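You operate a simulated robot arm through the tools that you are given. There is no shell and no other tool. Be economical: measure what you need, move in short steps, check, and stop when the job is done.

You are at the controls of a simulated robot arm. One attempt, no reset.

Task
Rub the tarnish off the silver tray and stand the green bottle back on it.
Fine: rest the bottle on the gold saucer; purple cloth, cleaner from the jar; put the cloth back and the lid on. Set down upright: green scent bottle. What is to be rubbed or washed off counts as gone when no trace of it is left.

It is judged by the outcome, as a careful person would: the job done as asked, and still so three seconds after it is handed in. It fails if anything else is knocked over, pushed out of place, dropped, spilled or broken. A push-on lid holds only when it is set on centred and level and pressed home; a screw cap is set on level and turned clockwise until tight. Flat cloth is picked up by pressing the open fingertips on it (5 to 10 N) and closing them slowly along it; thin cloth reads only 2 to 8 mm in the jaws.

Robot
A 7-joint arm with a two-finger parallel gripper, fixed in place. Base frame: the origin is at the foot of the arm, x ahead of it, y to its left, z up; the work surface is at about z = 76. Units: cm, degrees, N and s.
With the tool pointing down near the work surface it reaches from about 30 to 70 cm from the base axis. Its first joint turns from -66.0 to 66.0 degrees. Payload 1.57 kg.
The tool frame sits at the grasp point between the pads (the TCP): z along the fingers, y along the line on which they close. The tips reach 3 cm beyond it. The gripper opens to 11 cm. The fingers are 2.4 cm wide and 1.2 cm thick; the gripper's body (4.8 by 11.2 cm) begins 7.8 cm behind the TCP.
Orientation is that of the tool frame in the base frame, as a unit quaternion [w, x, y, z]. With the fingers straight down and closing along the base's y, the tool's x points along the base's -x, its y along +y and its z along -z.

Tools
- The arm moves only by the tool step_arm. Its arguments are lists of equal length, an entry for each row: "rot": the turn, a rotation vector about the base's x, y, z in units of 4 degrees (1.0 is 4 degrees), a list of three; "translation": the shift along the base's x, y, z in units of 20 mm (1.0 is 20 mm), a list of three; "claw": the opening in per cent of the stroke, from 0 (shut) to 100 (fully open). In form: {"rot": [[rx, ry, rz], ...], "translation": [[dx, dy, dz], ...], "claw": [claw, ...]}. A call has 1 to 12 rows; each row shifts and turns the commanded pose from where the row before left it. A call with a number of a shift or a turn outside -1 to 1 is refused whole. Rows are played at 5 a second. More than 5 cm and 8.6 degrees between two rows, or a gripper value outside its range, and nothing of the call is played. A pose out of reach is approached as far as the arm can. The call stops where the force on the tool passes 40 N (or 10 N more than at its start, if that is more) or the arm is blocked; 0.2 s more then pass. The fingers move at their own pace (about 10.8 cm/s each) and stop on an object; they squeeze with about 22 N. The grip force told is the motor's: it shows also when the fingers shut on nothing. Time passes only in rows, and 0.2 s behind the last, so rows that do not move let the fingers close. It gives the time, the measured TCP pose, the force on the tool (base axes), the opening and the grip force at its end, in the units of the frame above (readings bear some noise), with the torque about the TCP (base axes, N m) and any sound that the robot's microphone picked up.
- Cameras (640 x 400 px; columns grow to the right, rows downward): "scene" is fixed at [15.41, -39.57, 138.39]; the picture's right is [0.82, -0.57, 0.00], its down [-0.43, -0.62, -0.66] and it looks along [0.38, 0.54, -0.76] (base axes); focal length 287 px, centre (320, 200). "wrist" rides on the gripper at [7, 1.6, -14.1] in the tool frame; the picture's right is [-0.23, 0.97, 0.00], its down [-0.85, -0.20, -0.48] and it looks along [-0.47, -0.11, 0.88] (tool axes); focal length 222 px, centre (320, 200). There is no depth. A picture from a camera that has moved, and an enlarged one, comes with that camera's place and axes in the base frame and with its lens.
- get_image(camera): a new picture of that camera. No time passes.
- close_up(camera, box): a new picture of the part [left, top, right, bottom] of that camera's present view, enlarged. No time passes.
- hand_in(): hands the job in; it is judged then, once.

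Go step by step. Nothing tells you positions but the pictures and the camera data: compare them with the known pose of the tool, close in by small moves and look again before you grip or let go. The budget is 120 turns and 64 pictures, counting those below and the enlarged ones. Unless the task says otherwise, let go and move clear before handing in, and close with one line.

The tools are called after ">>>" by a JSON object that holds its "name" and its "arguments". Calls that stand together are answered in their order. step_arm: Moves the arm, as the interface text tells. Its arguments: {"type":"object","properties":{"rot":{"type":"array"},"translation":{"type":"array"},"claw":{"type":"array"}},"required":["rot","translation","claw"]} The other tools are called the same way: get_image (camera) takes a picture; close_up (camera, box) takes an enlarged picture of a part of a camera's view; hand_in () hands the job in.

At the start:

```text
t: 0.0
position: [33.83, 25.97, 102.51]
orientation: [0.0, -0.001, 1.0, 0.0]
contact_force: [0.5, -0.4, 0.1]
ft_torque: [-0.01, 0.0, -0.03]
width: 11.02
grip_force: 0.1
```

scene: 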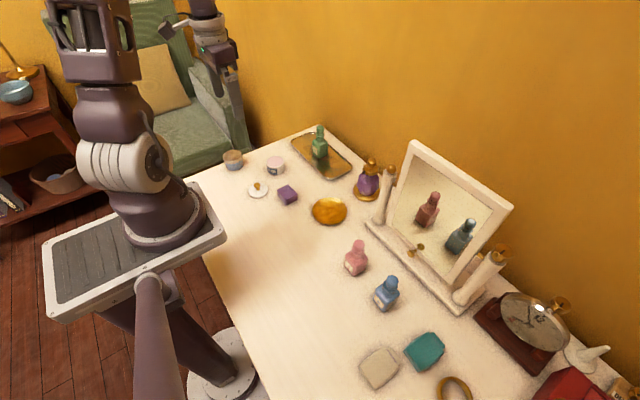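
wrist: 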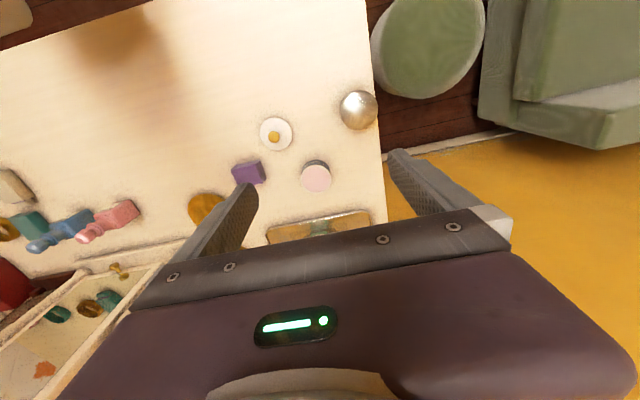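

I see the tray with the green bottle at the far left corner, the gold saucer, the purple cloth, a jar and a lid-like white disc. I look closer before moving.

>>> {"name": "close_up", "arguments": {"camera": "scene", "box": [210, 110, 390, 230]}}

>>> {"name": "close_up", "arguments": {"camera": "wrist", "box": [180, 80, 400, 250]}}

```text
3.33 times, centred on (300, 170) of scene
camera zoom: at [15.41, -39.57, 138.39], right [0.82, -0.57, 0.0], down [-0.43, -0.62, -0.66], along [0.38, 0.54, -0.76], focal length 956 px, centre (387, 300)
```

zoom: 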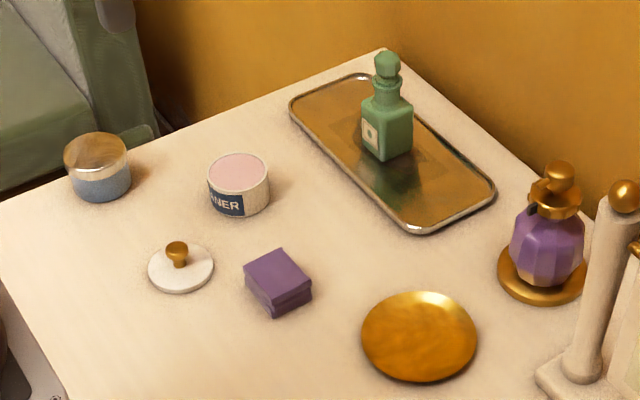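

```text
2.35 times, centred on (290, 165) of wrist
camera zoom: at [26.91, 27.62, 116.61], right [0.23, 0.97, 0.0], down [0.85, -0.2, 0.48], along [0.47, -0.11, -0.88], focal length 523 px, centre (391, 282)
```

zoom: 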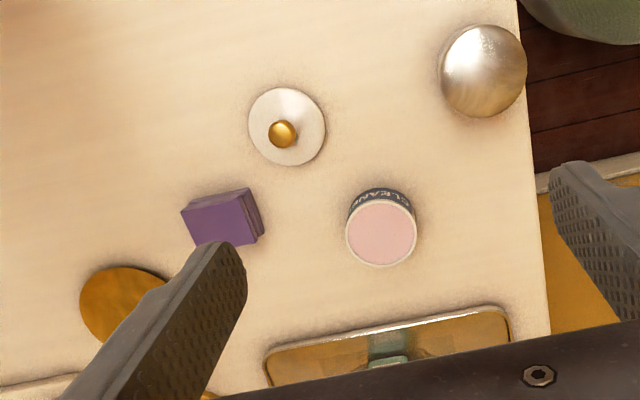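

The open jar marked CLEANER is near (42, 23), its knobbed lid near (34, 18), and the cloth near (39, 11). The saucer is near (46, 0.5) and the bottle near (57, 20.5) on the tray. I move above the bottle's near side to look.

>>> {"name": "step_arm", "arguments": {"rot": [[0, 0, 0], [0, 0, 0], [0, 0, 0], [0, 0, 0], [0, 0, 0], [0, 0, 0], [0, 0, 0], [0, 0, 0], [0, 0, 0]], "translation": [[1, -0.3, 0], [1, -0.3, 0], [1, -0.3, 0], [1, -0.3, 0], [1, -0.3, 0], [1, -0.3, 0], [1, -0.3, 0], [1, -0.3, 0], [0, 0, 0]], "claw": [100, 100, 100, 100, 100, 100, 100, 100, 100]}}

>>> {"name": "get_image", "arguments": {"camera": "wrist"}}

>>> {"name": "close_up", "arguments": {"camera": "scene", "box": [270, 100, 390, 180]}}

```text
t: 2.0
position: [49.87, 21.04, 102.53]
orientation: [0.001, 0.001, 1.0, -0.001]
contact_force: [0.2, 0.2, 0.3]
ft_torque: [0.03, 0.0, 0.01]
width: 11.02
grip_force: 0.0
```

```text
59 pictures are left
camera wrist: at [43.01, 22.72, 116.64], right [0.23, 0.97, 0.0], down [0.86, -0.2, 0.48], along [0.47, -0.11, -0.88], focal length 222 px, centre (320, 200)
```

wrist: 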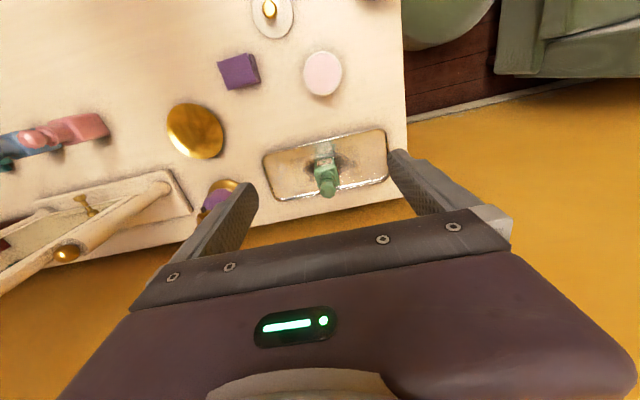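

```text
5.00 times, centred on (330, 140) of scene
camera zoom: at [15.41, -39.57, 138.39], right [0.82, -0.57, 0.0], down [-0.43, -0.62, -0.66], along [0.38, 0.54, -0.76], focal length 1434 px, centre (270, 500)
```

zoom: 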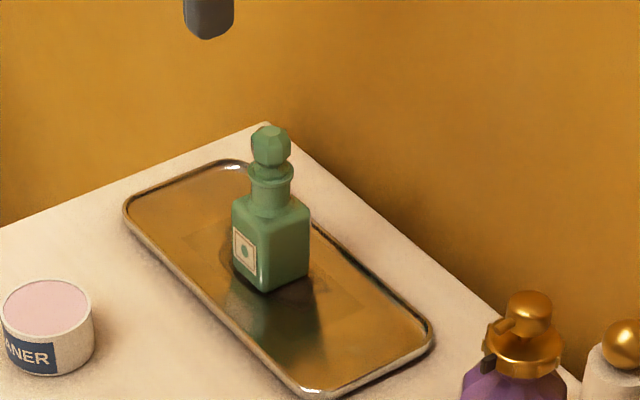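

>>> {"name": "close_up", "arguments": {"camera": "wrist", "box": [255, 120, 415, 220]}}

```text
4.00 times, centred on (335, 170) of wrist
camera zoom: at [43.01, 22.72, 116.64], right [0.23, 0.97, 0.0], down [0.86, -0.2, 0.48], along [0.47, -0.11, -0.88], focal length 888 px, centre (260, 320)
```

zoom: 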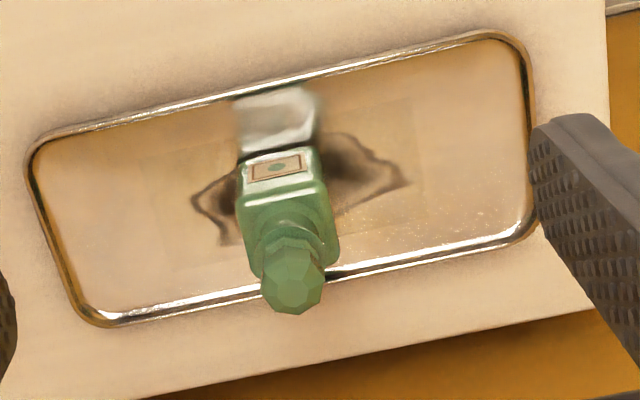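

The tarnish is a dark-edged patch around and under the bottle, which stands at about (56.5, 20.8) and is square to the axes. I go above it and descend partly, then check.

>>> {"name": "step_arm", "arguments": {"rot": [[0, 0, 0], [0, 0, 0], [0, 0, 0], [0, 0, 0], [0, 0, 0], [0, 0, 0], [0, 0, 0], [0, 0, 0], [0, 0, 0], [0, 0, 0], [0, 0, 0]], "translation": [[1, -0.04, 0], [1, -0.04, 0], [0.8, -0.04, 0], [0.5, 0, 0], [0, 0, -1], [0, 0, -1], [0, 0, -1], [0, 0, -1], [0, 0, -1], [0, 0, -1], [0, 0, 0]], "claw": [100, 100, 100, 100, 100, 100, 100, 100, 100, 100, 100]}}

>>> {"name": "close_up", "arguments": {"camera": "scene", "box": [240, 60, 400, 180]}}

>>> {"name": "get_image", "arguments": {"camera": "wrist"}}

```text
t: 4.4
position: [56.45, 20.95, 90.58]
orientation: [-0.001, 0.0, 1.0, 0.0]
contact_force: [-0.7, 0.1, 0.2]
ft_torque: [0.0, 0.0, 0.05]
width: 10.98
grip_force: 0.1
```

```text
3.33 times, centred on (320, 120) of scene
camera zoom: at [15.41, -39.57, 138.39], right [0.82, -0.57, 0.0], down [-0.43, -0.62, -0.66], along [0.38, 0.54, -0.76], focal length 956 px, centre (320, 467)
```

zoom: 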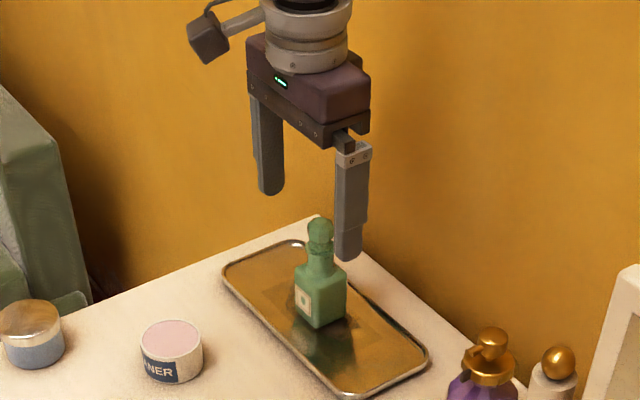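

```text
55 pictures are left
camera wrist: at [49.56, 22.64, 104.56], right [0.23, 0.97, 0.0], down [0.85, -0.2, 0.48], along [0.47, -0.11, -0.88], focal length 222 px, centre (320, 200)
```

wrist: 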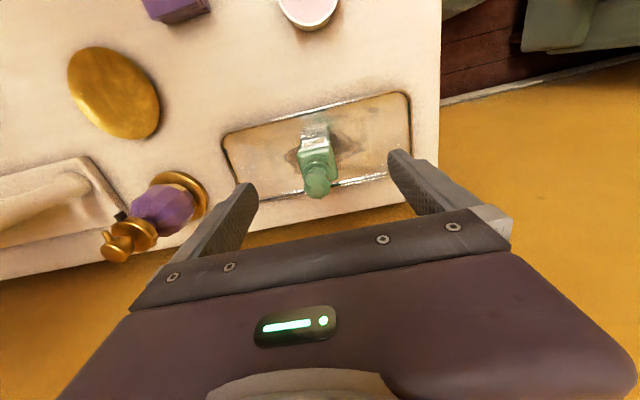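

The bottle is centred between the fingers. I lower to TCP z≈82.5 and close on the body.

>>> {"name": "step_arm", "arguments": {"rot": [[0, 0, 0], [0, 0, 0], [0, 0, 0], [0, 0, 0], [0, 0, 0], [0, 0, 0], [0, 0, 0], [0, 0, 0]], "translation": [[0, -0.05, -1], [0, 0, -1], [0, 0, -1], [0, 0, -1], [0, 0, 0], [0, 0, 0], [0, 0, 0], [0, 0, 0]], "claw": [100, 100, 80, 60, 45, 35, 20, 10]}}

>>> {"name": "close_up", "arguments": {"camera": "scene", "box": [240, 60, 400, 180]}}

```text
t: 6.2
position: [56.35, 20.89, 82.48]
orientation: [0.0, 0.001, 1.0, -0.001]
contact_force: [0.0, 0.8, 0.4]
ft_torque: [0.0, 0.05, -0.02]
width: 3.97
grip_force: 21.7
```

```text
3.33 times, centred on (320, 120) of scene
camera zoom: at [15.42, -39.57, 138.39], right [0.82, -0.57, 0.0], down [-0.43, -0.62, -0.66], along [0.38, 0.54, -0.76], focal length 956 px, centre (320, 467)
```

zoom: 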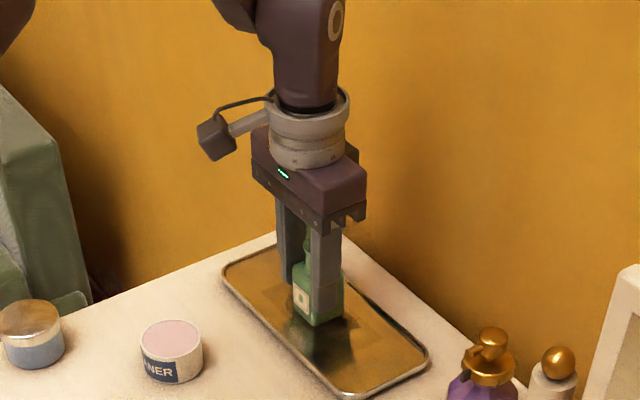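

The bottle is gripped (3.97 cm). I lift it 10 cm and carry it towards the saucer at about (45.9, 0.1).

>>> {"name": "step_arm", "arguments": {"rot": [[0, 0, 0], [0, 0, 0], [0, 0, 0], [0, 0, 0], [0, 0, 0], [0, 0, 0], [0, 0, 0], [0, 0, 0], [0, 0, 0], [0, 0, 0], [0, 0, 0], [0, 0, 0]], "translation": [[0, 0, 0.4], [0, 0, 0.8], [0, 0, 1], [0, 0, 1], [0, 0, 1], [0, 0, 0.8], [-0.7, -0.6, 0], [-0.8, -0.9, 0], [-0.8, -0.9, 0], [-0.6, -0.9, 0], [-0.5, -0.9, 0], [-0.4, -0.9, 0]], "claw": [10, 10, 10, 10, 10, 10, 10, 10, 10, 10, 10, 10]}}

>>> {"name": "step_arm", "arguments": {"rot": [[0, 0, 0], [0, 0, 0], [0, 0, 0], [0, 0, 0], [0, 0, 0], [0, 0, 0], [0, 0, 0], [0, 0, 0]], "translation": [[-0.4, -0.9, 0], [-0.4, -0.9, 0], [-0.3, -0.9, 0], [-0.2, -0.9, 0], [-0.1, -0.9, 0], [0, -0.6, 0], [0, -0.2, 0], [0, 0, 0]], "claw": [10, 10, 10, 10, 10, 10, 10, 10]}}

>>> {"name": "get_image", "arguments": {"camera": "scene"}}

>>> {"name": "get_image", "arguments": {"camera": "wrist"}}

```text
t: 8.8
position: [48.87, 10.56, 92.48]
orientation: [0.0, 0.001, 1.0, 0.0]
contact_force: [-0.5, 0.4, -1.7]
ft_torque: [0.01, 0.04, 0.03]
width: 3.98
grip_force: 22.0
```

```text
t: 10.6
position: [46.0, -0.04, 92.59]
orientation: [0.0, 0.001, 1.0, 0.0]
contact_force: [-0.4, -0.7, -2.5]
ft_torque: [0.01, 0.02, 0.01]
width: 3.98
grip_force: 21.7
```

```text
53 pictures are left
```

scene: 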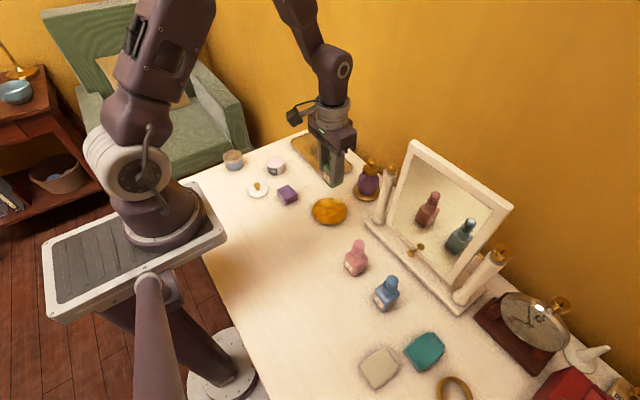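

```text
52 pictures are left
camera wrist: at [39.12, 1.69, 106.56], right [0.23, 0.97, 0.0], down [0.85, -0.2, 0.48], along [0.47, -0.11, -0.88], focal length 222 px, centre (320, 200)
```

wrist: 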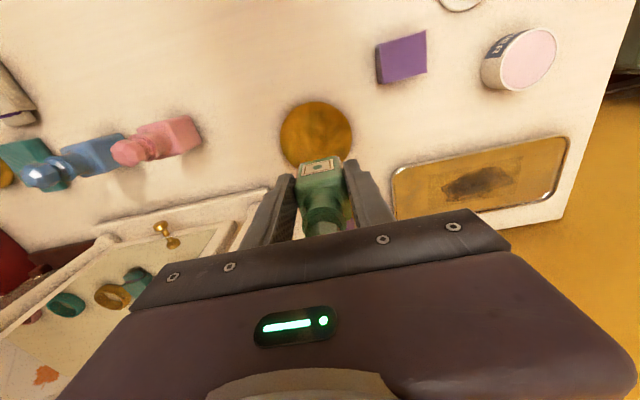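

The bottle is over the saucer. I lower it most of the way, then gently.

>>> {"name": "step_arm", "arguments": {"rot": [[0, 0, 0], [0, 0, 0], [0, 0, 0], [0, 0, 0], [0, 0, 0], [0, 0, 0]], "translation": [[-0.15, 0, -0.8], [0, 0, -1], [0, 0, -1], [0, 0, -1], [0, 0, -0.5], [0, 0, 0]], "claw": [10, 10, 10, 10, 10, 10]}}

>>> {"name": "close_up", "arguments": {"camera": "scene", "box": [280, 140, 400, 240]}}

```text
t: 12.0
position: [45.64, 0.0, 83.76]
orientation: [0.0, 0.0, 1.0, 0.0]
contact_force: [0.1, 0.6, -2.4]
ft_torque: [-0.04, 0.07, 0.01]
width: 3.99
grip_force: 22.4
```

```text
4.00 times, centred on (340, 190) of scene
camera zoom: at [15.42, -39.57, 138.39], right [0.82, -0.57, 0.0], down [-0.43, -0.62, -0.66], along [0.38, 0.54, -0.76], focal length 1147 px, centre (240, 240)
```

zoom: 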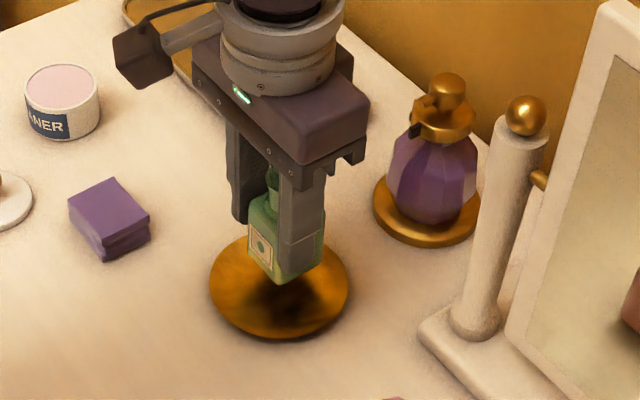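

It is well centred. Lowering in 2 mm rows until contact.

>>> {"name": "step_arm", "arguments": {"rot": [[0, 0, 0], [0, 0, 0], [0, 0, 0], [0, 0, 0], [0, 0, 0]], "translation": [[0, 0, -0.15], [0, 0, -0.15], [0, 0, -0.12], [0, 0, -0.1], [0, 0, 0]], "claw": [10, 10, 10, 10, 10]}}

```text
t: 13.2
position: [45.77, -0.12, 82.75]
orientation: [0.0, 0.0, 1.0, 0.0]
contact_force: [0.9, -0.2, -2.7]
ft_torque: [-0.01, 0.01, -0.01]
width: 3.96
grip_force: 21.5
```

>>> {"name": "step_arm", "arguments": {"rot": [[0, 0, 0], [0, 0, 0], [0, 0, 0]], "translation": [[0, 0, -0.1], [0, 0, -0.1], [0, 0, 0]], "claw": [10, 10, 10]}}

```text
t: 14.0
position: [45.79, 0.03, 82.44]
orientation: [0.0, 0.0, 1.0, 0.0]
contact_force: [0.1, -0.7, -2.9]
ft_torque: [0.01, 0.01, 0.03]
width: 3.99
grip_force: 21.6
```

>>> {"name": "step_arm", "arguments": {"rot": [[0, 0, 0], [0, 0, 0], [0, 0, 0]], "translation": [[0, 0, -0.08], [0, 0, -0.08], [0, 0, 0]], "claw": [10, 10, 10]}}

>>> {"name": "close_up", "arguments": {"camera": "scene", "box": [310, 170, 370, 230]}}

```text
t: 14.8
position: [45.74, -0.03, 82.19]
orientation: [-0.001, 0.0, 1.0, 0.0]
contact_force: [-1.6, 0.8, 3.3]
ft_torque: [0.04, -0.08, 0.02]
width: 3.99
grip_force: 22.3
```

```text
6.67 times, centred on (340, 200) of scene
camera zoom: at [15.4, -39.57, 138.4], right [0.82, -0.57, 0.0], down [-0.43, -0.62, -0.66], along [0.38, 0.54, -0.76], focal length 1912 px, centre (187, 200)
```

zoom: 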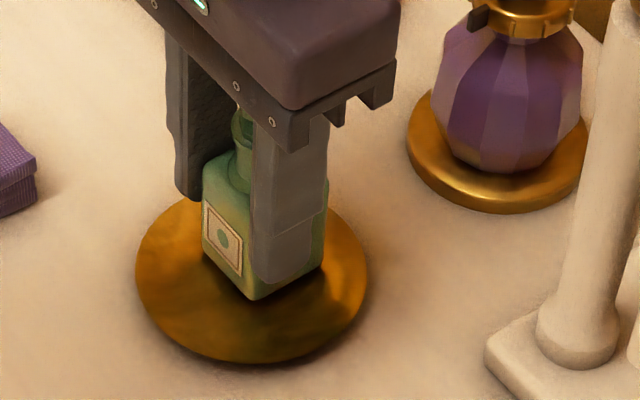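

The bottle has touched the saucer. I open, rise clear, and look.

>>> {"name": "step_arm", "arguments": {"rot": [[0, 0, 0], [0, 0, 0], [0, 0, 0], [0, 0, 0], [0, 0, 0], [0, 0, 0], [0, 0, 0], [0, 0, 0], [0, 0, 0], [0, 0, 0], [0, 0, 0]], "translation": [[0, 0, 0], [0, 0, 0], [0, 0, 0], [0, 0, 0.5], [0, 0, 1], [0, 0, 1], [0, 0, 1], [0, 0, 1], [0, 0, 1], [0, 0, 1], [0, 0, 0]], "claw": [40, 50, 70, 70, 70, 70, 70, 70, 70, 70, 70]}}

>>> {"name": "get_image", "arguments": {"camera": "wrist"}}

>>> {"name": "close_up", "arguments": {"camera": "scene", "box": [280, 110, 400, 240]}}

```text
t: 17.2
position: [45.84, 0.12, 95.22]
orientation: [0.0, 0.0, 1.0, 0.0]
contact_force: [-0.1, 0.2, 0.6]
ft_torque: [0.02, 0.01, 0.02]
width: 7.71
grip_force: 0.1
```

```text
49 pictures are left
camera wrist: at [38.86, 1.82, 109.23], right [0.23, 0.97, 0.0], down [0.85, -0.2, 0.48], along [0.47, -0.11, -0.88], focal length 222 px, centre (320, 200)
```

wrist: 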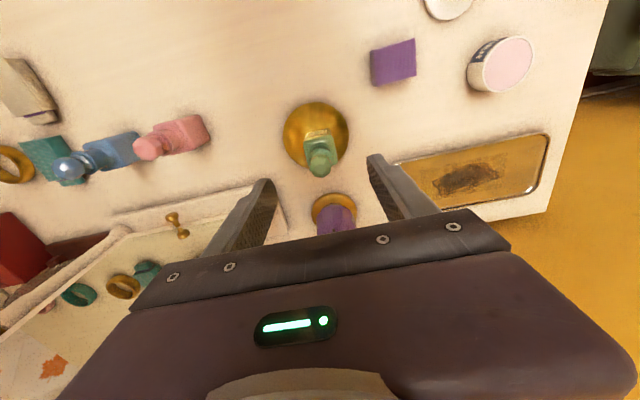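

```text
3.08 times, centred on (340, 175) of scene
camera zoom: at [15.41, -39.57, 138.39], right [0.82, -0.57, 0.0], down [-0.43, -0.62, -0.66], along [0.38, 0.54, -0.76], focal length 882 px, centre (258, 277)
```

zoom: 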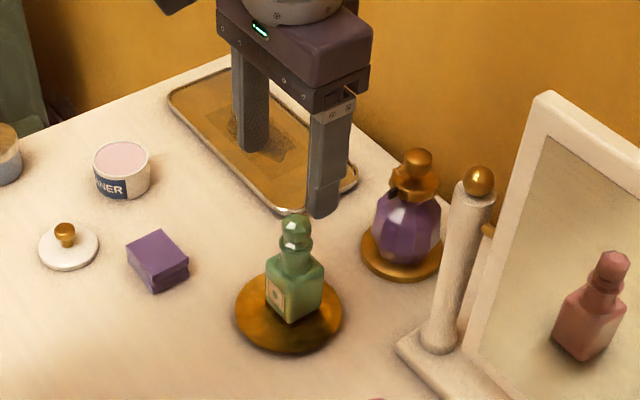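

The bottle stands on the saucer at about (45.8, 0). Next I move above the cloth near (39.1, 11) for a closer look.

>>> {"name": "step_arm", "arguments": {"rot": [[0, 0, 0], [0, 0, 0], [0, 0, 0], [0, 0, 0], [0, 0, 0], [0, 0, 0], [0, 0, 0], [0, 0, 0]], "translation": [[-0.5, 0.8, 0], [-0.6, 0.9, 0], [-0.6, 0.9, 0], [-0.6, 0.9, 0], [-0.6, 0.9, -0.5], [-0.45, 0.9, -0.7], [0, 0.15, -0.8], [0, 0, 0]], "claw": [80, 80, 80, 80, 80, 80, 80, 80]}}

>>> {"name": "close_up", "arguments": {"camera": "wrist", "box": [240, 80, 400, 200]}}

>>> {"name": "close_up", "arguments": {"camera": "scene", "box": [240, 140, 340, 220]}}

```text
t: 19.0
position: [38.95, 11.05, 91.2]
orientation: [0.0, 0.001, 1.0, 0.0]
contact_force: [0.1, 0.2, 1.0]
ft_torque: [-0.03, -0.01, -0.03]
width: 8.81
grip_force: 0.1
```

```text
3.33 times, centred on (320, 140) of wrist
camera zoom: at [32.14, 12.66, 105.32], right [0.23, 0.97, 0.0], down [0.86, -0.2, 0.48], along [0.47, -0.11, -0.88], focal length 740 px, centre (320, 400)
```

zoom: 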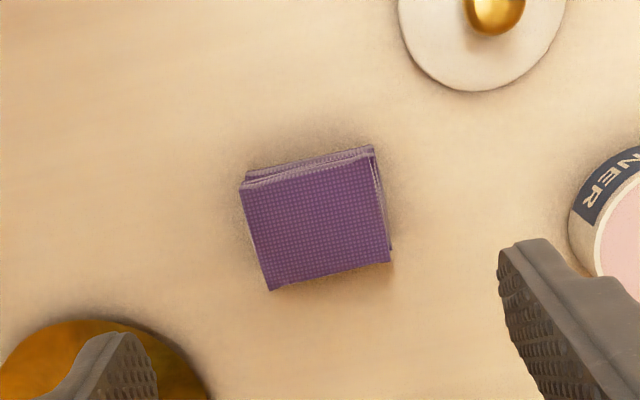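

```text
5.00 times, centred on (290, 180) of scene
camera zoom: at [15.41, -39.57, 138.39], right [0.82, -0.57, 0.0], down [-0.43, -0.62, -0.66], along [0.38, 0.54, -0.76], focal length 1434 px, centre (470, 300)
```

zoom: 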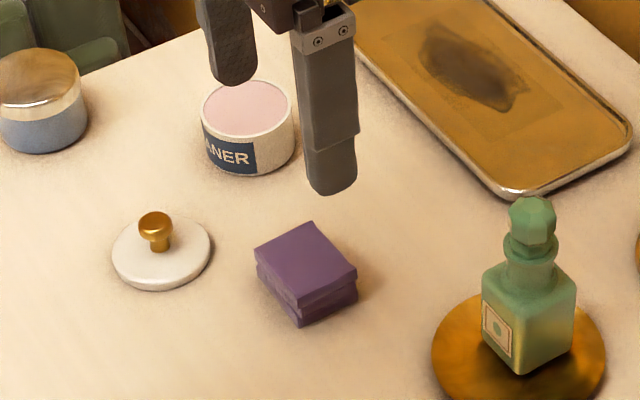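

The cloth is a folded pad about 5 cm square and 2 cm high at (39.5, 10.75), aligned with the base axes. I descend around it with the tips just short of the table.

>>> {"name": "step_arm", "arguments": {"rot": [[0, 0, 0], [0, 0, 0], [0, 0, 0], [0, 0, 0], [0, 0, 0], [0, 0, 0], [0, 0, 0]], "translation": [[0.25, -0.15, -0.8], [0, 0, -1], [0, 0, -1], [0, 0, -1], [0, 0, -1], [0, 0, -0.6], [0, 0, 0]], "claw": [80, 80, 80, 80, 80, 80, 80]}}

>>> {"name": "close_up", "arguments": {"camera": "scene", "box": [250, 150, 330, 220]}}

>>> {"name": "close_up", "arguments": {"camera": "wrist", "box": [240, 80, 400, 200]}}

```text
t: 20.6
position: [39.59, 10.59, 80.23]
orientation: [0.001, 0.001, 1.0, 0.0]
contact_force: [0.7, 0.6, -0.7]
ft_torque: [-0.01, 0.01, -0.01]
width: 8.82
grip_force: 0.0
```

```text
5.71 times, centred on (290, 185) of scene
camera zoom: at [15.41, -39.57, 138.39], right [0.82, -0.57, 0.0], down [-0.43, -0.62, -0.66], along [0.38, 0.54, -0.76], focal length 1639 px, centre (491, 286)
```

zoom: 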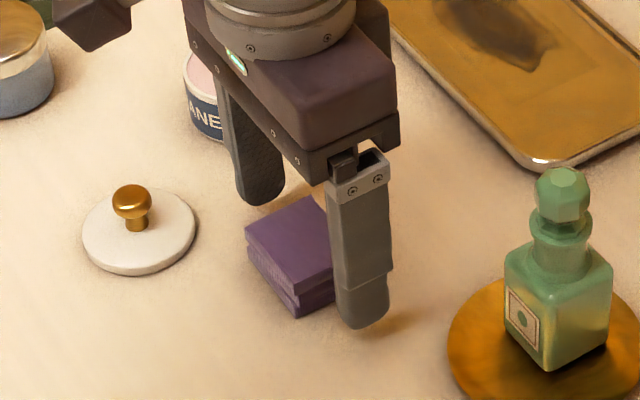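

```text
3.33 times, centred on (320, 140) of wrist
camera zoom: at [32.65, 12.28, 94.35], right [0.23, 0.97, 0.0], down [0.85, -0.2, 0.48], along [0.47, -0.11, -0.88], focal length 740 px, centre (320, 400)
```

zoom: 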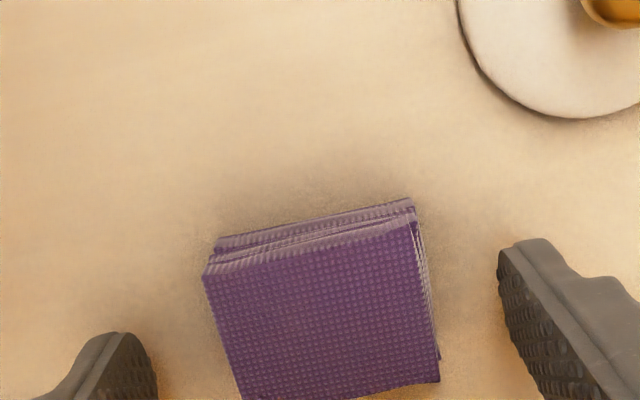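

The fingers straddle the pad. I shift slightly, lower 4 mm and close.

>>> {"name": "step_arm", "arguments": {"rot": [[0, 0, 0], [0, 0, 0], [0, 0, 0], [0, 0, 0], [0, 0, 0], [0, 0, 0], [0, 0, 0]], "translation": [[-0.15, 0.07, -0.2], [0, 0, 0], [0, 0, 0], [0, 0, 0], [0, 0, 0], [0, 0, 0], [0, 0, 0]], "claw": [80, 65, 55, 45, 35, 20, 10]}}

>>> {"name": "close_up", "arguments": {"camera": "wrist", "box": [240, 80, 400, 200]}}

```text
t: 22.2
position: [39.22, 10.72, 79.99]
orientation: [-0.001, 0.0, 1.0, 0.0]
contact_force: [0.3, 1.0, 0.5]
ft_torque: [-0.03, -0.04, 0.0]
width: 5.08
grip_force: 22.1
```

```text
3.33 times, centred on (320, 140) of wrist
camera zoom: at [32.33, 12.43, 94.01], right [0.23, 0.97, 0.0], down [0.85, -0.2, 0.48], along [0.47, -0.11, -0.88], focal length 740 px, centre (320, 400)
```

zoom: 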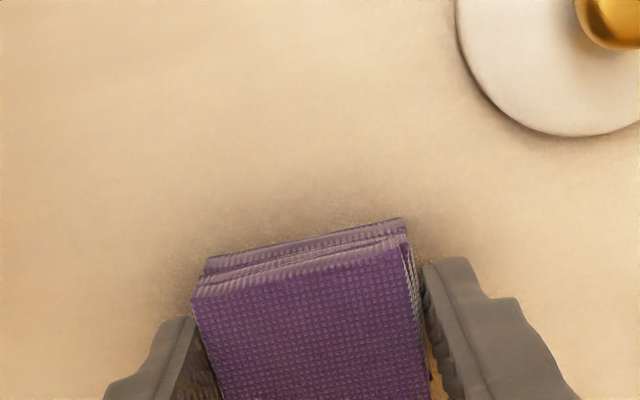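

The pad is held firmly (5.08 cm; its resting TCP height is 80.0 at (39.2, 10.75)). I lift it and carry it above the jar for a look.

>>> {"name": "step_arm", "arguments": {"rot": [[0, 0, 0], [0, 0, 0], [0, 0, 0], [0, 0, 0], [0, 0, 0], [0, 0, 0], [0, 0, 0], [0, 0, 0], [0, 0, 0], [0, 0, 0], [0, 0, 0], [0, 0, 0]], "translation": [[0, 0, 0.5], [0, 0, 1], [0, 0, 1], [0, 0, 1], [0, 0, 1], [0, 0, 0.5], [0.3, 0.9, 0], [0.3, 0.9, 0], [0.3, 0.9, 0], [0.3, 0.9, 0], [0.3, 0.9, 0], [0, 0.5, 0]], "claw": [10, 10, 10, 10, 10, 10, 10, 10, 10, 10, 10, 10]}}

>>> {"name": "get_image", "arguments": {"camera": "wrist"}}

>>> {"name": "close_up", "arguments": {"camera": "scene", "box": [230, 110, 350, 200]}}

```text
t: 24.8
position: [42.2, 20.78, 89.96]
orientation: [0.0, 0.001, 1.0, 0.0]
contact_force: [0.3, 0.5, -0.4]
ft_torque: [0.0, 0.0, -0.01]
width: 5.08
grip_force: 21.8
```

```text
42 pictures are left
camera wrist: at [35.3, 22.46, 104.01], right [0.23, 0.97, 0.0], down [0.85, -0.2, 0.48], along [0.47, -0.11, -0.88], focal length 222 px, centre (320, 200)
```

wrist: 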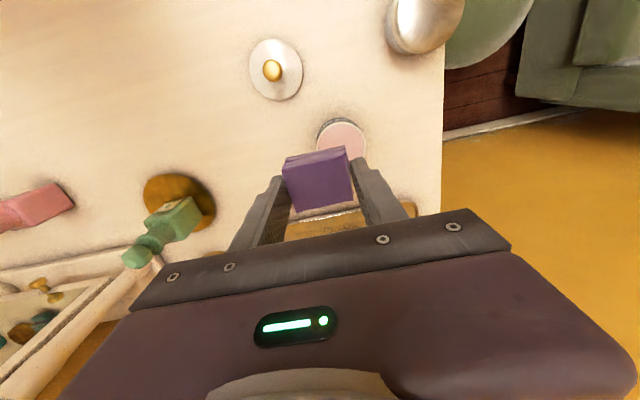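

```text
4.44 times, centred on (290, 155) of scene
camera zoom: at [15.41, -39.57, 138.39], right [0.82, -0.57, 0.0], down [-0.43, -0.62, -0.66], along [0.38, 0.54, -0.76], focal length 1274 px, centre (453, 400)
```

zoom: 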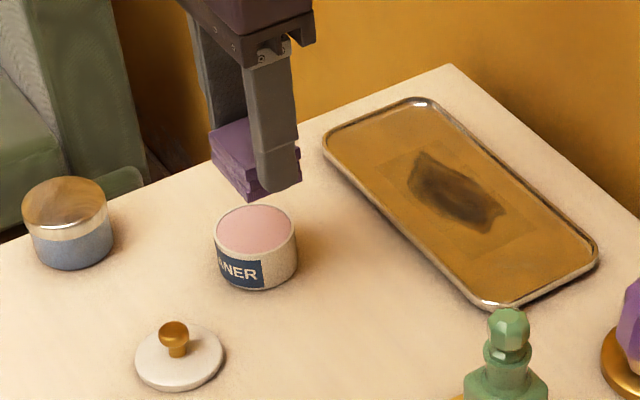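

The jar's centre is about (42.2, 23.3), with its top near z 79. I zoom in to see how full it is.

>>> {"name": "close_up", "arguments": {"camera": "scene", "box": [262, 150, 292, 180]}}

>>> {"name": "close_up", "arguments": {"camera": "wrist", "box": [300, 110, 380, 160]}}

```text
13.33 times, centred on (277, 165) of scene
camera zoom: at [15.41, -39.57, 138.39], right [0.82, -0.57, 0.0], down [-0.43, -0.62, -0.66], along [0.38, 0.54, -0.76], focal length 3823 px, centre (893, 667)
```

zoom: 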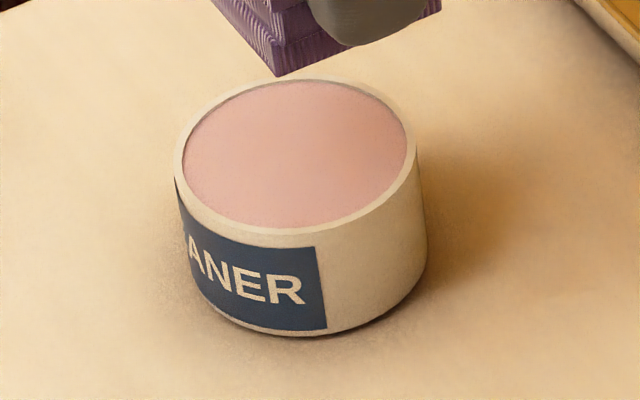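

```text
8.00 times, centred on (340, 135) of wrist
camera zoom: at [35.3, 22.46, 104.01], right [0.23, 0.97, 0.0], down [0.85, -0.2, 0.48], along [0.47, -0.11, -0.88], focal length 1777 px, centre (160, 720)
```

zoom: 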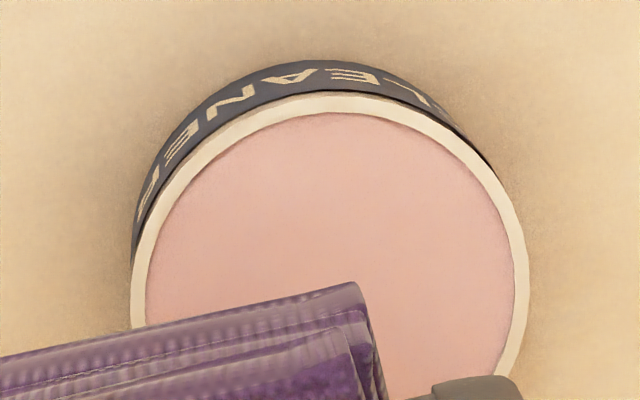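

The cleaner lies 1–2 mm below the rim, and the pad (5.1 cm square) is too wide to enter flat. I tilt it 16° so that its near corner points down and bring that corner over the jar.

>>> {"name": "step_arm", "arguments": {"rot": [[0.707, -0.707, 0], [0.707, -0.707, 0], [0.707, -0.707, 0], [0.707, -0.707, 0], [0, 0, 0], [0, 0, 0]], "translation": [[0.2, 0.5, 0], [0.2, 0.5, 0], [0.2, 0.5, -0.5], [0.2, 0.6, -0.8], [0, 0, -0.8], [0, 0, 0]], "claw": [10, 10, 10, 10, 10, 10]}}

>>> {"name": "close_up", "arguments": {"camera": "scene", "box": [252, 140, 302, 180]}}

>>> {"name": "close_up", "arguments": {"camera": "wrist", "box": [260, 90, 400, 190]}}

```text
t: 26.2
position: [43.8, 24.84, 85.67]
orientation: [0.099, 0.0, 0.99, 0.099]
contact_force: [0.4, 0.0, -1.1]
ft_torque: [0.01, -0.01, -0.02]
width: 5.08
grip_force: 21.4
```

```text
10.00 times, centred on (277, 160) of scene
camera zoom: at [15.41, -39.57, 138.39], right [0.82, -0.57, 0.0], down [-0.43, -0.62, -0.66], along [0.38, 0.54, -0.76], focal length 2868 px, centre (750, 600)
```

zoom: 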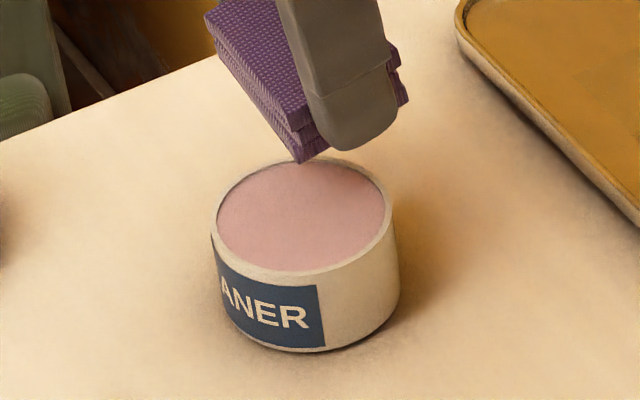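

```text
4.00 times, centred on (330, 140) of wrist
camera zoom: at [34.24, 23.92, 98.25], right [0.2, 0.95, 0.23], down [0.75, -0.31, 0.59], along [0.63, 0.06, -0.77], focal length 888 px, centre (280, 440)
```

zoom: 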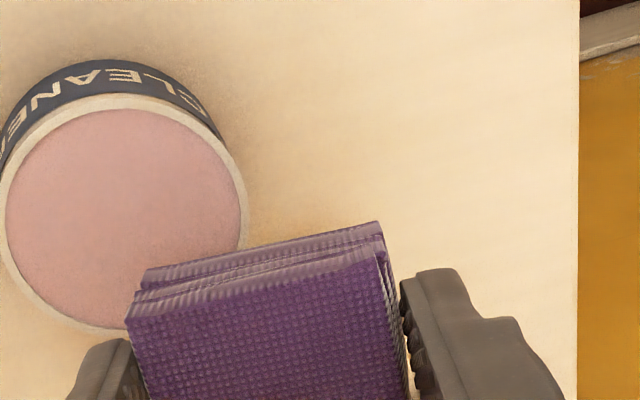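

The corner is about 0.7 cm beyond the jar's centre. I shift it back and lower slowly into the cleaner.

>>> {"name": "step_arm", "arguments": {"rot": [[0, 0, 0], [0, 0, 0], [0, 0, 0], [0, 0, 0], [0, 0, 0], [0, 0, 0]], "translation": [[-0.3, -0.1, 0], [0, 0, -0.3], [0, 0, -0.25], [0, 0, -0.2], [0, 0, -0.1], [0, 0, 0]], "claw": [10, 10, 10, 10, 10, 10]}}

>>> {"name": "close_up", "arguments": {"camera": "scene", "box": [252, 140, 302, 180]}}

```text
t: 27.6
position: [43.3, 24.75, 84.06]
orientation: [0.098, 0.0, 0.99, 0.099]
contact_force: [-0.5, -0.7, 0.3]
ft_torque: [-0.01, 0.02, -0.01]
width: 5.07
grip_force: 22.3
```

```text
10.00 times, centred on (277, 160) of scene
camera zoom: at [15.41, -39.57, 138.39], right [0.82, -0.57, 0.0], down [-0.43, -0.62, -0.66], along [0.38, 0.54, -0.76], focal length 2868 px, centre (750, 600)
```

zoom: 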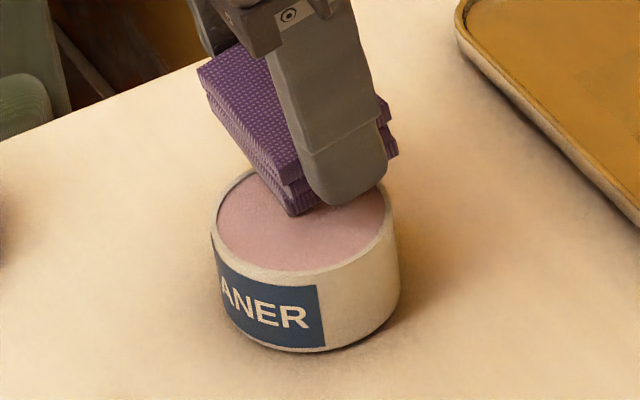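

The corner is at the surface. I lower a few millimetres more.

>>> {"name": "step_arm", "arguments": {"rot": [[0, 0, 0], [0, 0, 0], [0, 0, 0], [0, 0, 0]], "translation": [[0, 0, -0.1], [0, 0, -0.1], [0, 0, -0.1], [0, 0, 0]], "claw": [10, 10, 10, 10]}}

>>> {"name": "close_up", "arguments": {"camera": "scene", "box": [252, 140, 302, 180]}}

```text
t: 28.6
position: [43.4, 24.83, 83.72]
orientation: [0.099, 0.001, 0.99, 0.1]
contact_force: [1.1, 6.3, 22.6]
ft_torque: [-0.11, 0.24, -0.08]
width: 5.14
grip_force: 21.8
```

```text
10.00 times, centred on (277, 160) of scene
camera zoom: at [15.39, -39.57, 138.4], right [0.82, -0.57, 0.0], down [-0.43, -0.62, -0.66], along [0.38, 0.54, -0.76], focal length 2868 px, centre (750, 600)
```

zoom: 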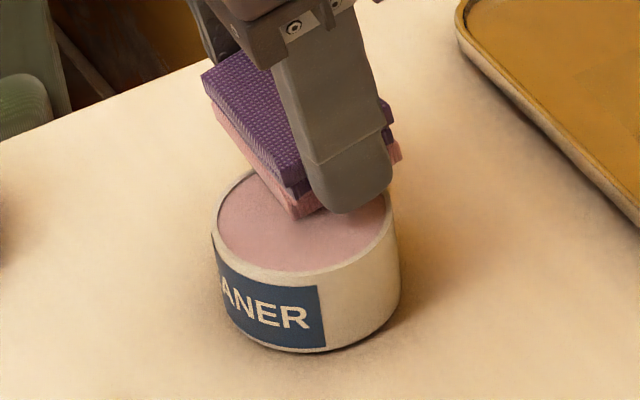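

The pad's underside turned pink, so it is loaded. I lift, level it and carry it over the tray.

>>> {"name": "step_arm", "arguments": {"rot": [[0, 0, 0], [0, 0, 0], [0, 0, 0], [-0.707, 0.707, 0], [-0.707, 0.707, 0], [-0.707, 0.707, 0], [-0.707, 0.707, 0], [0, 0, 0], [0, 0, 0], [0, 0, 0], [0, 0, 0], [0, 0, 0]], "translation": [[0, 0, 0.3], [0, 0, 0.6], [0, 0, 1], [0.8, -0.2, 0.7], [1, -0.2, 0], [1, -0.2, 0], [1, -0.3, 0], [1, -0.3, 0], [1, -0.2, 0], [1, 0, 0], [0.5, 0, 0], [0, 0, 0]], "claw": [10, 10, 10, 10, 10, 10, 10, 10, 10, 10, 10, 10]}}

>>> {"name": "close_up", "arguments": {"camera": "scene", "box": [250, 100, 370, 190]}}

>>> {"name": "close_up", "arguments": {"camera": "wrist", "box": [220, 80, 420, 230]}}

```text
t: 31.2
position: [57.85, 22.0, 88.72]
orientation: [0.0, 0.001, 1.0, 0.0]
contact_force: [-0.4, -1.1, -0.6]
ft_torque: [0.02, 0.04, -0.01]
width: 5.12
grip_force: 21.7
```

```text
4.44 times, centred on (310, 145) of scene
camera zoom: at [15.41, -39.57, 138.39], right [0.82, -0.57, 0.0], down [-0.43, -0.62, -0.66], along [0.38, 0.54, -0.76], focal length 1274 px, centre (364, 444)
```

zoom: 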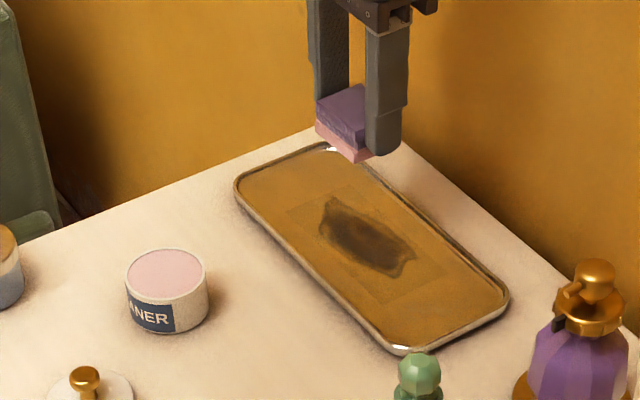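

```text
2.67 times, centred on (320, 155) of wrist
camera zoom: at [50.94, 23.65, 102.8], right [0.23, 0.97, 0.0], down [0.85, -0.2, 0.48], along [0.47, -0.11, -0.88], focal length 592 px, centre (320, 320)
```

zoom: 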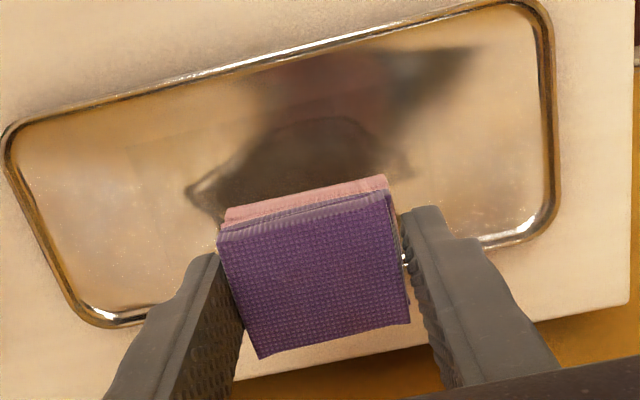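

The patch spans about x 55.3–61, y 16–26.5. I lower onto the tray at its middle until light contact.

>>> {"name": "step_arm", "arguments": {"rot": [[0, 0, 0], [0, 0, 0], [0, 0, 0], [0, 0, 0], [0, 0, 0], [0, 0, 0]], "translation": [[-0.3, 0, -0.8], [0, 0, -1], [0, 0, -1], [0, 0, -0.7], [0, 0, -0.2], [0, 0, 0]], "claw": [10, 10, 10, 10, 10, 10]}}

>>> {"name": "step_arm", "arguments": {"rot": [[0, 0, 0], [0, 0, 0], [0, 0, 0]], "translation": [[0, 0, -0.1], [0, 0, -0.1], [0, 0, 0]], "claw": [10, 10, 10]}}

```text
t: 32.6
position: [57.22, 21.82, 81.23]
orientation: [0.0, 0.0, 1.0, 0.0]
contact_force: [0.0, 0.3, -0.4]
ft_torque: [-0.01, 0.01, 0.01]
width: 5.12
grip_force: 21.9
```

```text
t: 33.4
position: [57.28, 21.97, 80.83]
orientation: [0.0, 0.0, 1.0, -0.001]
contact_force: [-0.4, -0.1, -0.3]
ft_torque: [-0.02, -0.01, 0.01]
width: 5.12
grip_force: 21.7
```

>>> {"name": "step_arm", "arguments": {"rot": [[0, 0, 0], [0, 0, 0], [0, 0, 0]], "translation": [[0, 0, -0.08], [0, 0, -0.08], [0, 0, 0]], "claw": [10, 10, 10]}}

```text
t: 34.2
position: [57.28, 21.84, 80.59]
orientation: [0.0, 0.0, 1.0, 0.0]
contact_force: [-0.9, 0.2, 8.2]
ft_torque: [0.22, -0.08, 0.0]
width: 5.09
grip_force: 22.2
```

Contact at 8 N. I begin rubbing along y at this x.

>>> {"name": "step_arm", "arguments": {"rot": [[0, 0, 0], [0, 0, 0], [0, 0, 0], [0, 0, 0], [0, 0, 0], [0, 0, 0], [0, 0, 0], [0, 0, 0], [0, 0, 0], [0, 0, 0], [0, 0, 0], [0, 0, 0]], "translation": [[0, 0.5, 0], [0, 0.5, 0], [0, 0.5, 0], [0, 0.5, 0], [0, -0.6, 0], [0, -0.6, 0], [0, -0.6, 0], [0, -0.6, 0], [0, -0.6, 0], [0, -0.6, 0], [0, -0.6, 0], [0, -0.3, 0]], "claw": [10, 10, 10, 10, 10, 10, 10, 10, 10, 10, 10, 10]}}

>>> {"name": "close_up", "arguments": {"camera": "scene", "box": [250, 100, 370, 190]}}

```text
t: 36.8
position: [57.13, 16.72, 80.64]
orientation: [-0.001, 0.001, 1.0, 0.0]
contact_force: [-0.8, -0.1, 0.6]
ft_torque: [-0.04, -0.02, 0.02]
width: 5.08
grip_force: 21.6
```

```text
4.44 times, centred on (310, 145) of scene
camera zoom: at [15.41, -39.57, 138.39], right [0.82, -0.57, 0.0], down [-0.43, -0.62, -0.66], along [0.38, 0.54, -0.76], focal length 1274 px, centre (364, 444)
```

zoom: 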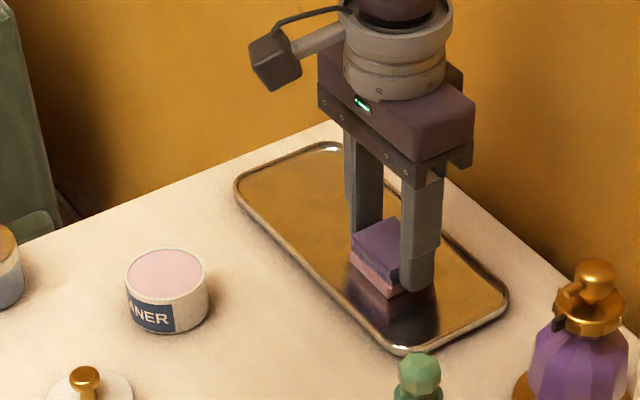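

The visible part already looks clean. I press a touch more and do the lanes further back.

>>> {"name": "step_arm", "arguments": {"rot": [[0, 0, 0], [0, 0, 0], [0, 0, 0], [0, 0, 0], [0, 0, 0], [0, 0, 0], [0, 0, 0], [0, 0, 0], [0, 0, 0], [0, 0, 0], [0, 0, 0], [0, 0, 0]], "translation": [[0, 0, -0.06], [0.5, 0, 0], [0.5, 0, 0], [0.2, 0, 0], [0, 0.6, 0], [0, 0.6, 0], [0, 0.6, 0], [0, 0.6, 0], [0, 0.6, 0], [0, 0.6, 0], [0, 0.6, 0], [0, 0.5, 0]], "claw": [10, 10, 10, 10, 10, 10, 10, 10, 10, 10, 10, 10]}}

>>> {"name": "step_arm", "arguments": {"rot": [[0, 0, 0], [0, 0, 0], [0, 0, 0], [0, 0, 0], [0, 0, 0], [0, 0, 0], [0, 0, 0], [0, 0, 0], [0, 0, 0], [0, 0, 0], [0, 0, 0], [0, 0, 0]], "translation": [[-0.6, 0, -0.03], [0, -0.6, 0], [0, -0.6, 0], [0, -0.6, 0], [0, -0.6, 0], [0, -0.6, 0], [0, -0.6, 0], [0, -0.6, 0], [0, -0.5, 0], [-0.3, 0, 0], [-0.3, 0, 0], [0, 0, 0]], "claw": [10, 10, 10, 10, 10, 10, 10, 10, 10, 10, 10, 10]}}

>>> {"name": "step_arm", "arguments": {"rot": [[0, 0, 0], [0, 0, 0], [0, 0, 0], [0, 0, 0], [0, 0, 0], [0, 0, 0], [0, 0, 0], [0, 0, 0], [0, 0, 0], [0, 0, 0], [0, 0, 0], [0, 0, 0]], "translation": [[-0.2, 0.6, 0], [0, 0.6, 0], [0, 0.6, 0], [0, 0.6, 0], [0, 0.6, 0], [0, 0.6, 0], [0, 0.6, 0], [0, 0.5, 0], [0, 0, 0.3], [0, 0, 0.8], [0, 0, 1], [-0.5, 0, 1]], "claw": [10, 10, 10, 10, 10, 10, 10, 10, 10, 10, 10, 10]}}

>>> {"name": "step_arm", "arguments": {"rot": [[0, 0, 0], [0, 0, 0], [0, 0, 0], [0, 0, 0], [0, 0, 0], [0, 0, 0], [0, 0, 0]], "translation": [[-1, 0, 0.5], [-1, 0, 0], [-1, -0.3, 0], [-1, -0.4, 0], [-1, -0.5, 0], [-1, -0.5, 0], [0, 0, 0]], "claw": [10, 10, 10, 10, 10, 10, 10]}}

>>> {"name": "close_up", "arguments": {"camera": "scene", "box": [280, 120, 360, 190]}}

>>> {"name": "get_image", "arguments": {"camera": "wrist"}}

```text
t: 39.4
position: [59.7, 26.28, 80.54]
orientation: [0.001, 0.0, 1.0, 0.001]
contact_force: [0.9, -8.8, 20.8]
ft_torque: [-0.25, -0.2, -0.04]
width: 5.06
grip_force: 22.4
```

```text
t: 42.0
position: [57.18, 16.96, 80.39]
orientation: [-0.001, 0.001, 1.0, -0.001]
contact_force: [2.6, -2.5, 5.4]
ft_torque: [-0.05, -0.15, -0.01]
width: 5.07
grip_force: 22.2
```

```text
t: 44.6
position: [55.85, 26.31, 86.54]
orientation: [0.0, 0.001, 1.0, -0.001]
contact_force: [0.7, -0.6, -0.2]
ft_torque: [0.0, 0.0, 0.0]
width: 5.1
grip_force: 21.7
```

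```text
t: 46.2
position: [43.85, 23.08, 87.62]
orientation: [0.0, 0.0, 1.0, 0.001]
contact_force: [-0.3, -0.1, -0.6]
ft_torque: [0.01, -0.02, -0.02]
width: 5.09
grip_force: 22.5
```

```text
5.71 times, centred on (320, 155) of scene
camera zoom: at [15.41, -39.57, 138.39], right [0.82, -0.57, 0.0], down [-0.43, -0.62, -0.66], along [0.38, 0.54, -0.76], focal length 1639 px, centre (320, 457)
```

zoom: 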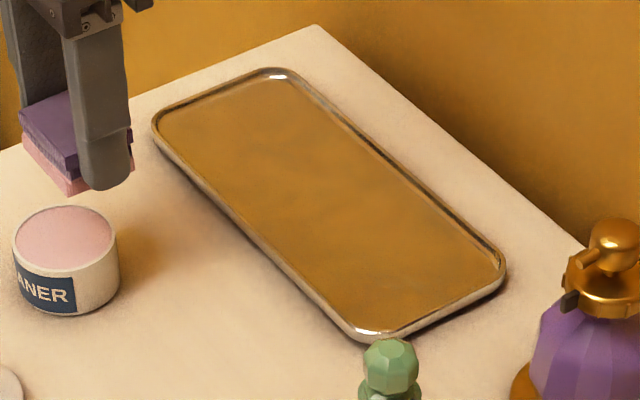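

```text
30 pictures are left
camera wrist: at [36.92, 24.68, 101.71], right [0.23, 0.97, 0.0], down [0.85, -0.2, 0.48], along [0.47, -0.11, -0.88], focal length 222 px, centre (320, 200)
```

wrist: 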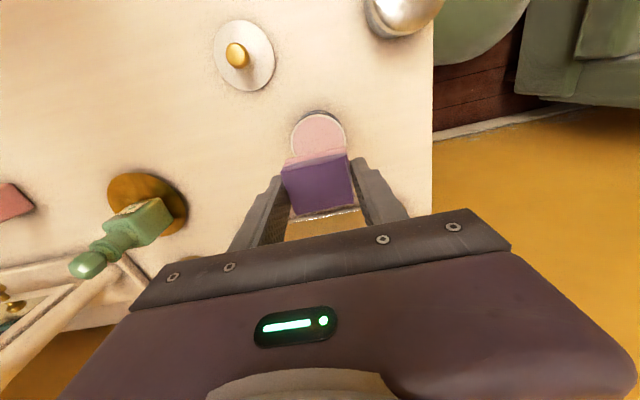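

The tray looks clean. I check for traces closely in both views before putting the cloth away.

>>> {"name": "close_up", "arguments": {"camera": "scene", "box": [298, 132, 346, 168]}}

>>> {"name": "step_arm", "arguments": {"rot": [[0, 0, 0], [0, 0, 0], [0, 0, 0], [0, 0, 0], [0, 0, 0], [0, 0, 0], [0, 0, 0], [0, 0, 0]], "translation": [[0, -0.8, 0.3], [-0.3, -0.9, 0.3], [-0.4, -0.9, 0.2], [-0.4, -0.9, 0], [-0.4, -0.9, 0], [-0.4, -0.9, 0], [-0.4, -0.8, 0], [0, 0, 0]], "claw": [10, 10, 10, 10, 10, 10, 10, 10]}}

>>> {"name": "get_image", "arguments": {"camera": "wrist"}}

```text
11.11 times, centred on (322, 150) of scene
camera zoom: at [15.41, -39.57, 138.39], right [0.82, -0.57, 0.0], down [-0.43, -0.62, -0.66], along [0.38, 0.54, -0.76], focal length 3186 px, centre (298, 756)
```

zoom: 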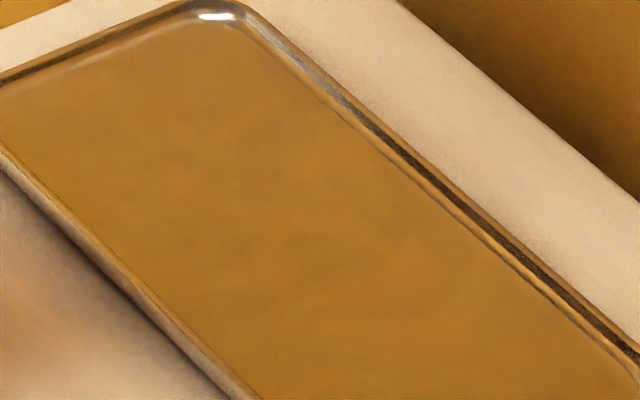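

```text
t: 48.0
position: [39.08, 10.7, 89.17]
orientation: [0.0, 0.0, 1.0, 0.0]
contact_force: [1.2, -0.2, 0.0]
ft_torque: [0.04, 0.0, -0.01]
width: 5.09
grip_force: 22.2
```

```text
28 pictures are left
camera wrist: at [32.16, 12.34, 103.37], right [0.23, 0.97, 0.0], down [0.85, -0.2, 0.48], along [0.47, -0.11, -0.88], focal length 222 px, centre (320, 200)
```

wrist: 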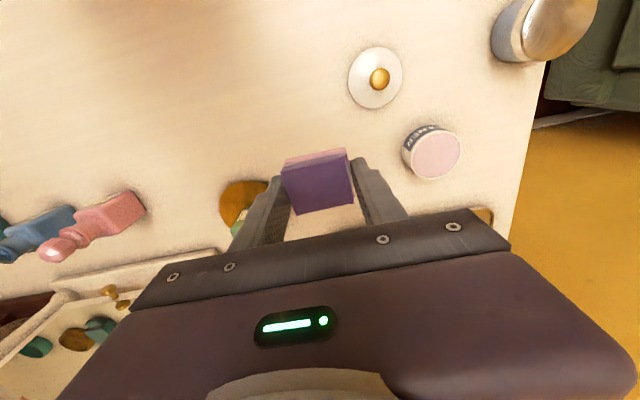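

No trace is left. I lower the pad back onto its spot at (39.2, 10.75).

>>> {"name": "step_arm", "arguments": {"rot": [[0, 0, 0], [0, 0, 0], [0, 0, 0], [0, 0, 0], [0, 0, 0], [0, 0, 0], [0, 0, 0]], "translation": [[0.06, 0, -0.8], [0, 0, -1], [0, 0, -1], [0, 0, -1], [0, 0, -0.5], [0, 0, -0.1], [0, 0, 0]], "claw": [10, 10, 10, 10, 10, 10, 10]}}

>>> {"name": "step_arm", "arguments": {"rot": [[0, 0, 0], [0, 0, 0], [0, 0, 0]], "translation": [[0, 0, -0.08], [0, 0, -0.08], [0, 0, 0]], "claw": [10, 10, 10]}}

```text
t: 49.6
position: [39.46, 10.66, 80.46]
orientation: [0.0, 0.001, 1.0, 0.0]
contact_force: [-0.8, 0.5, 0.1]
ft_torque: [0.05, 0.02, 0.0]
width: 5.1
grip_force: 22.3
```

```text
t: 50.4
position: [39.37, 10.8, 80.07]
orientation: [0.0, 0.0, 1.0, 0.0]
contact_force: [-0.6, 0.7, -0.9]
ft_torque: [0.01, -0.01, 0.0]
width: 5.11
grip_force: 21.9
```

>>> {"name": "step_arm", "arguments": {"rot": [[0, 0, 0], [0, 0, 0], [0, 0, 0]], "translation": [[-0.06, 0, -0.06], [0, 0, -0.06], [0, 0, 0]], "claw": [10, 10, 10]}}

```text
t: 51.2
position: [39.3, 10.84, 79.74]
orientation: [0.0, 0.0, 1.0, 0.0]
contact_force: [0.4, 0.4, 0.0]
ft_torque: [0.02, 0.02, 0.0]
width: 5.1
grip_force: 22.3
```

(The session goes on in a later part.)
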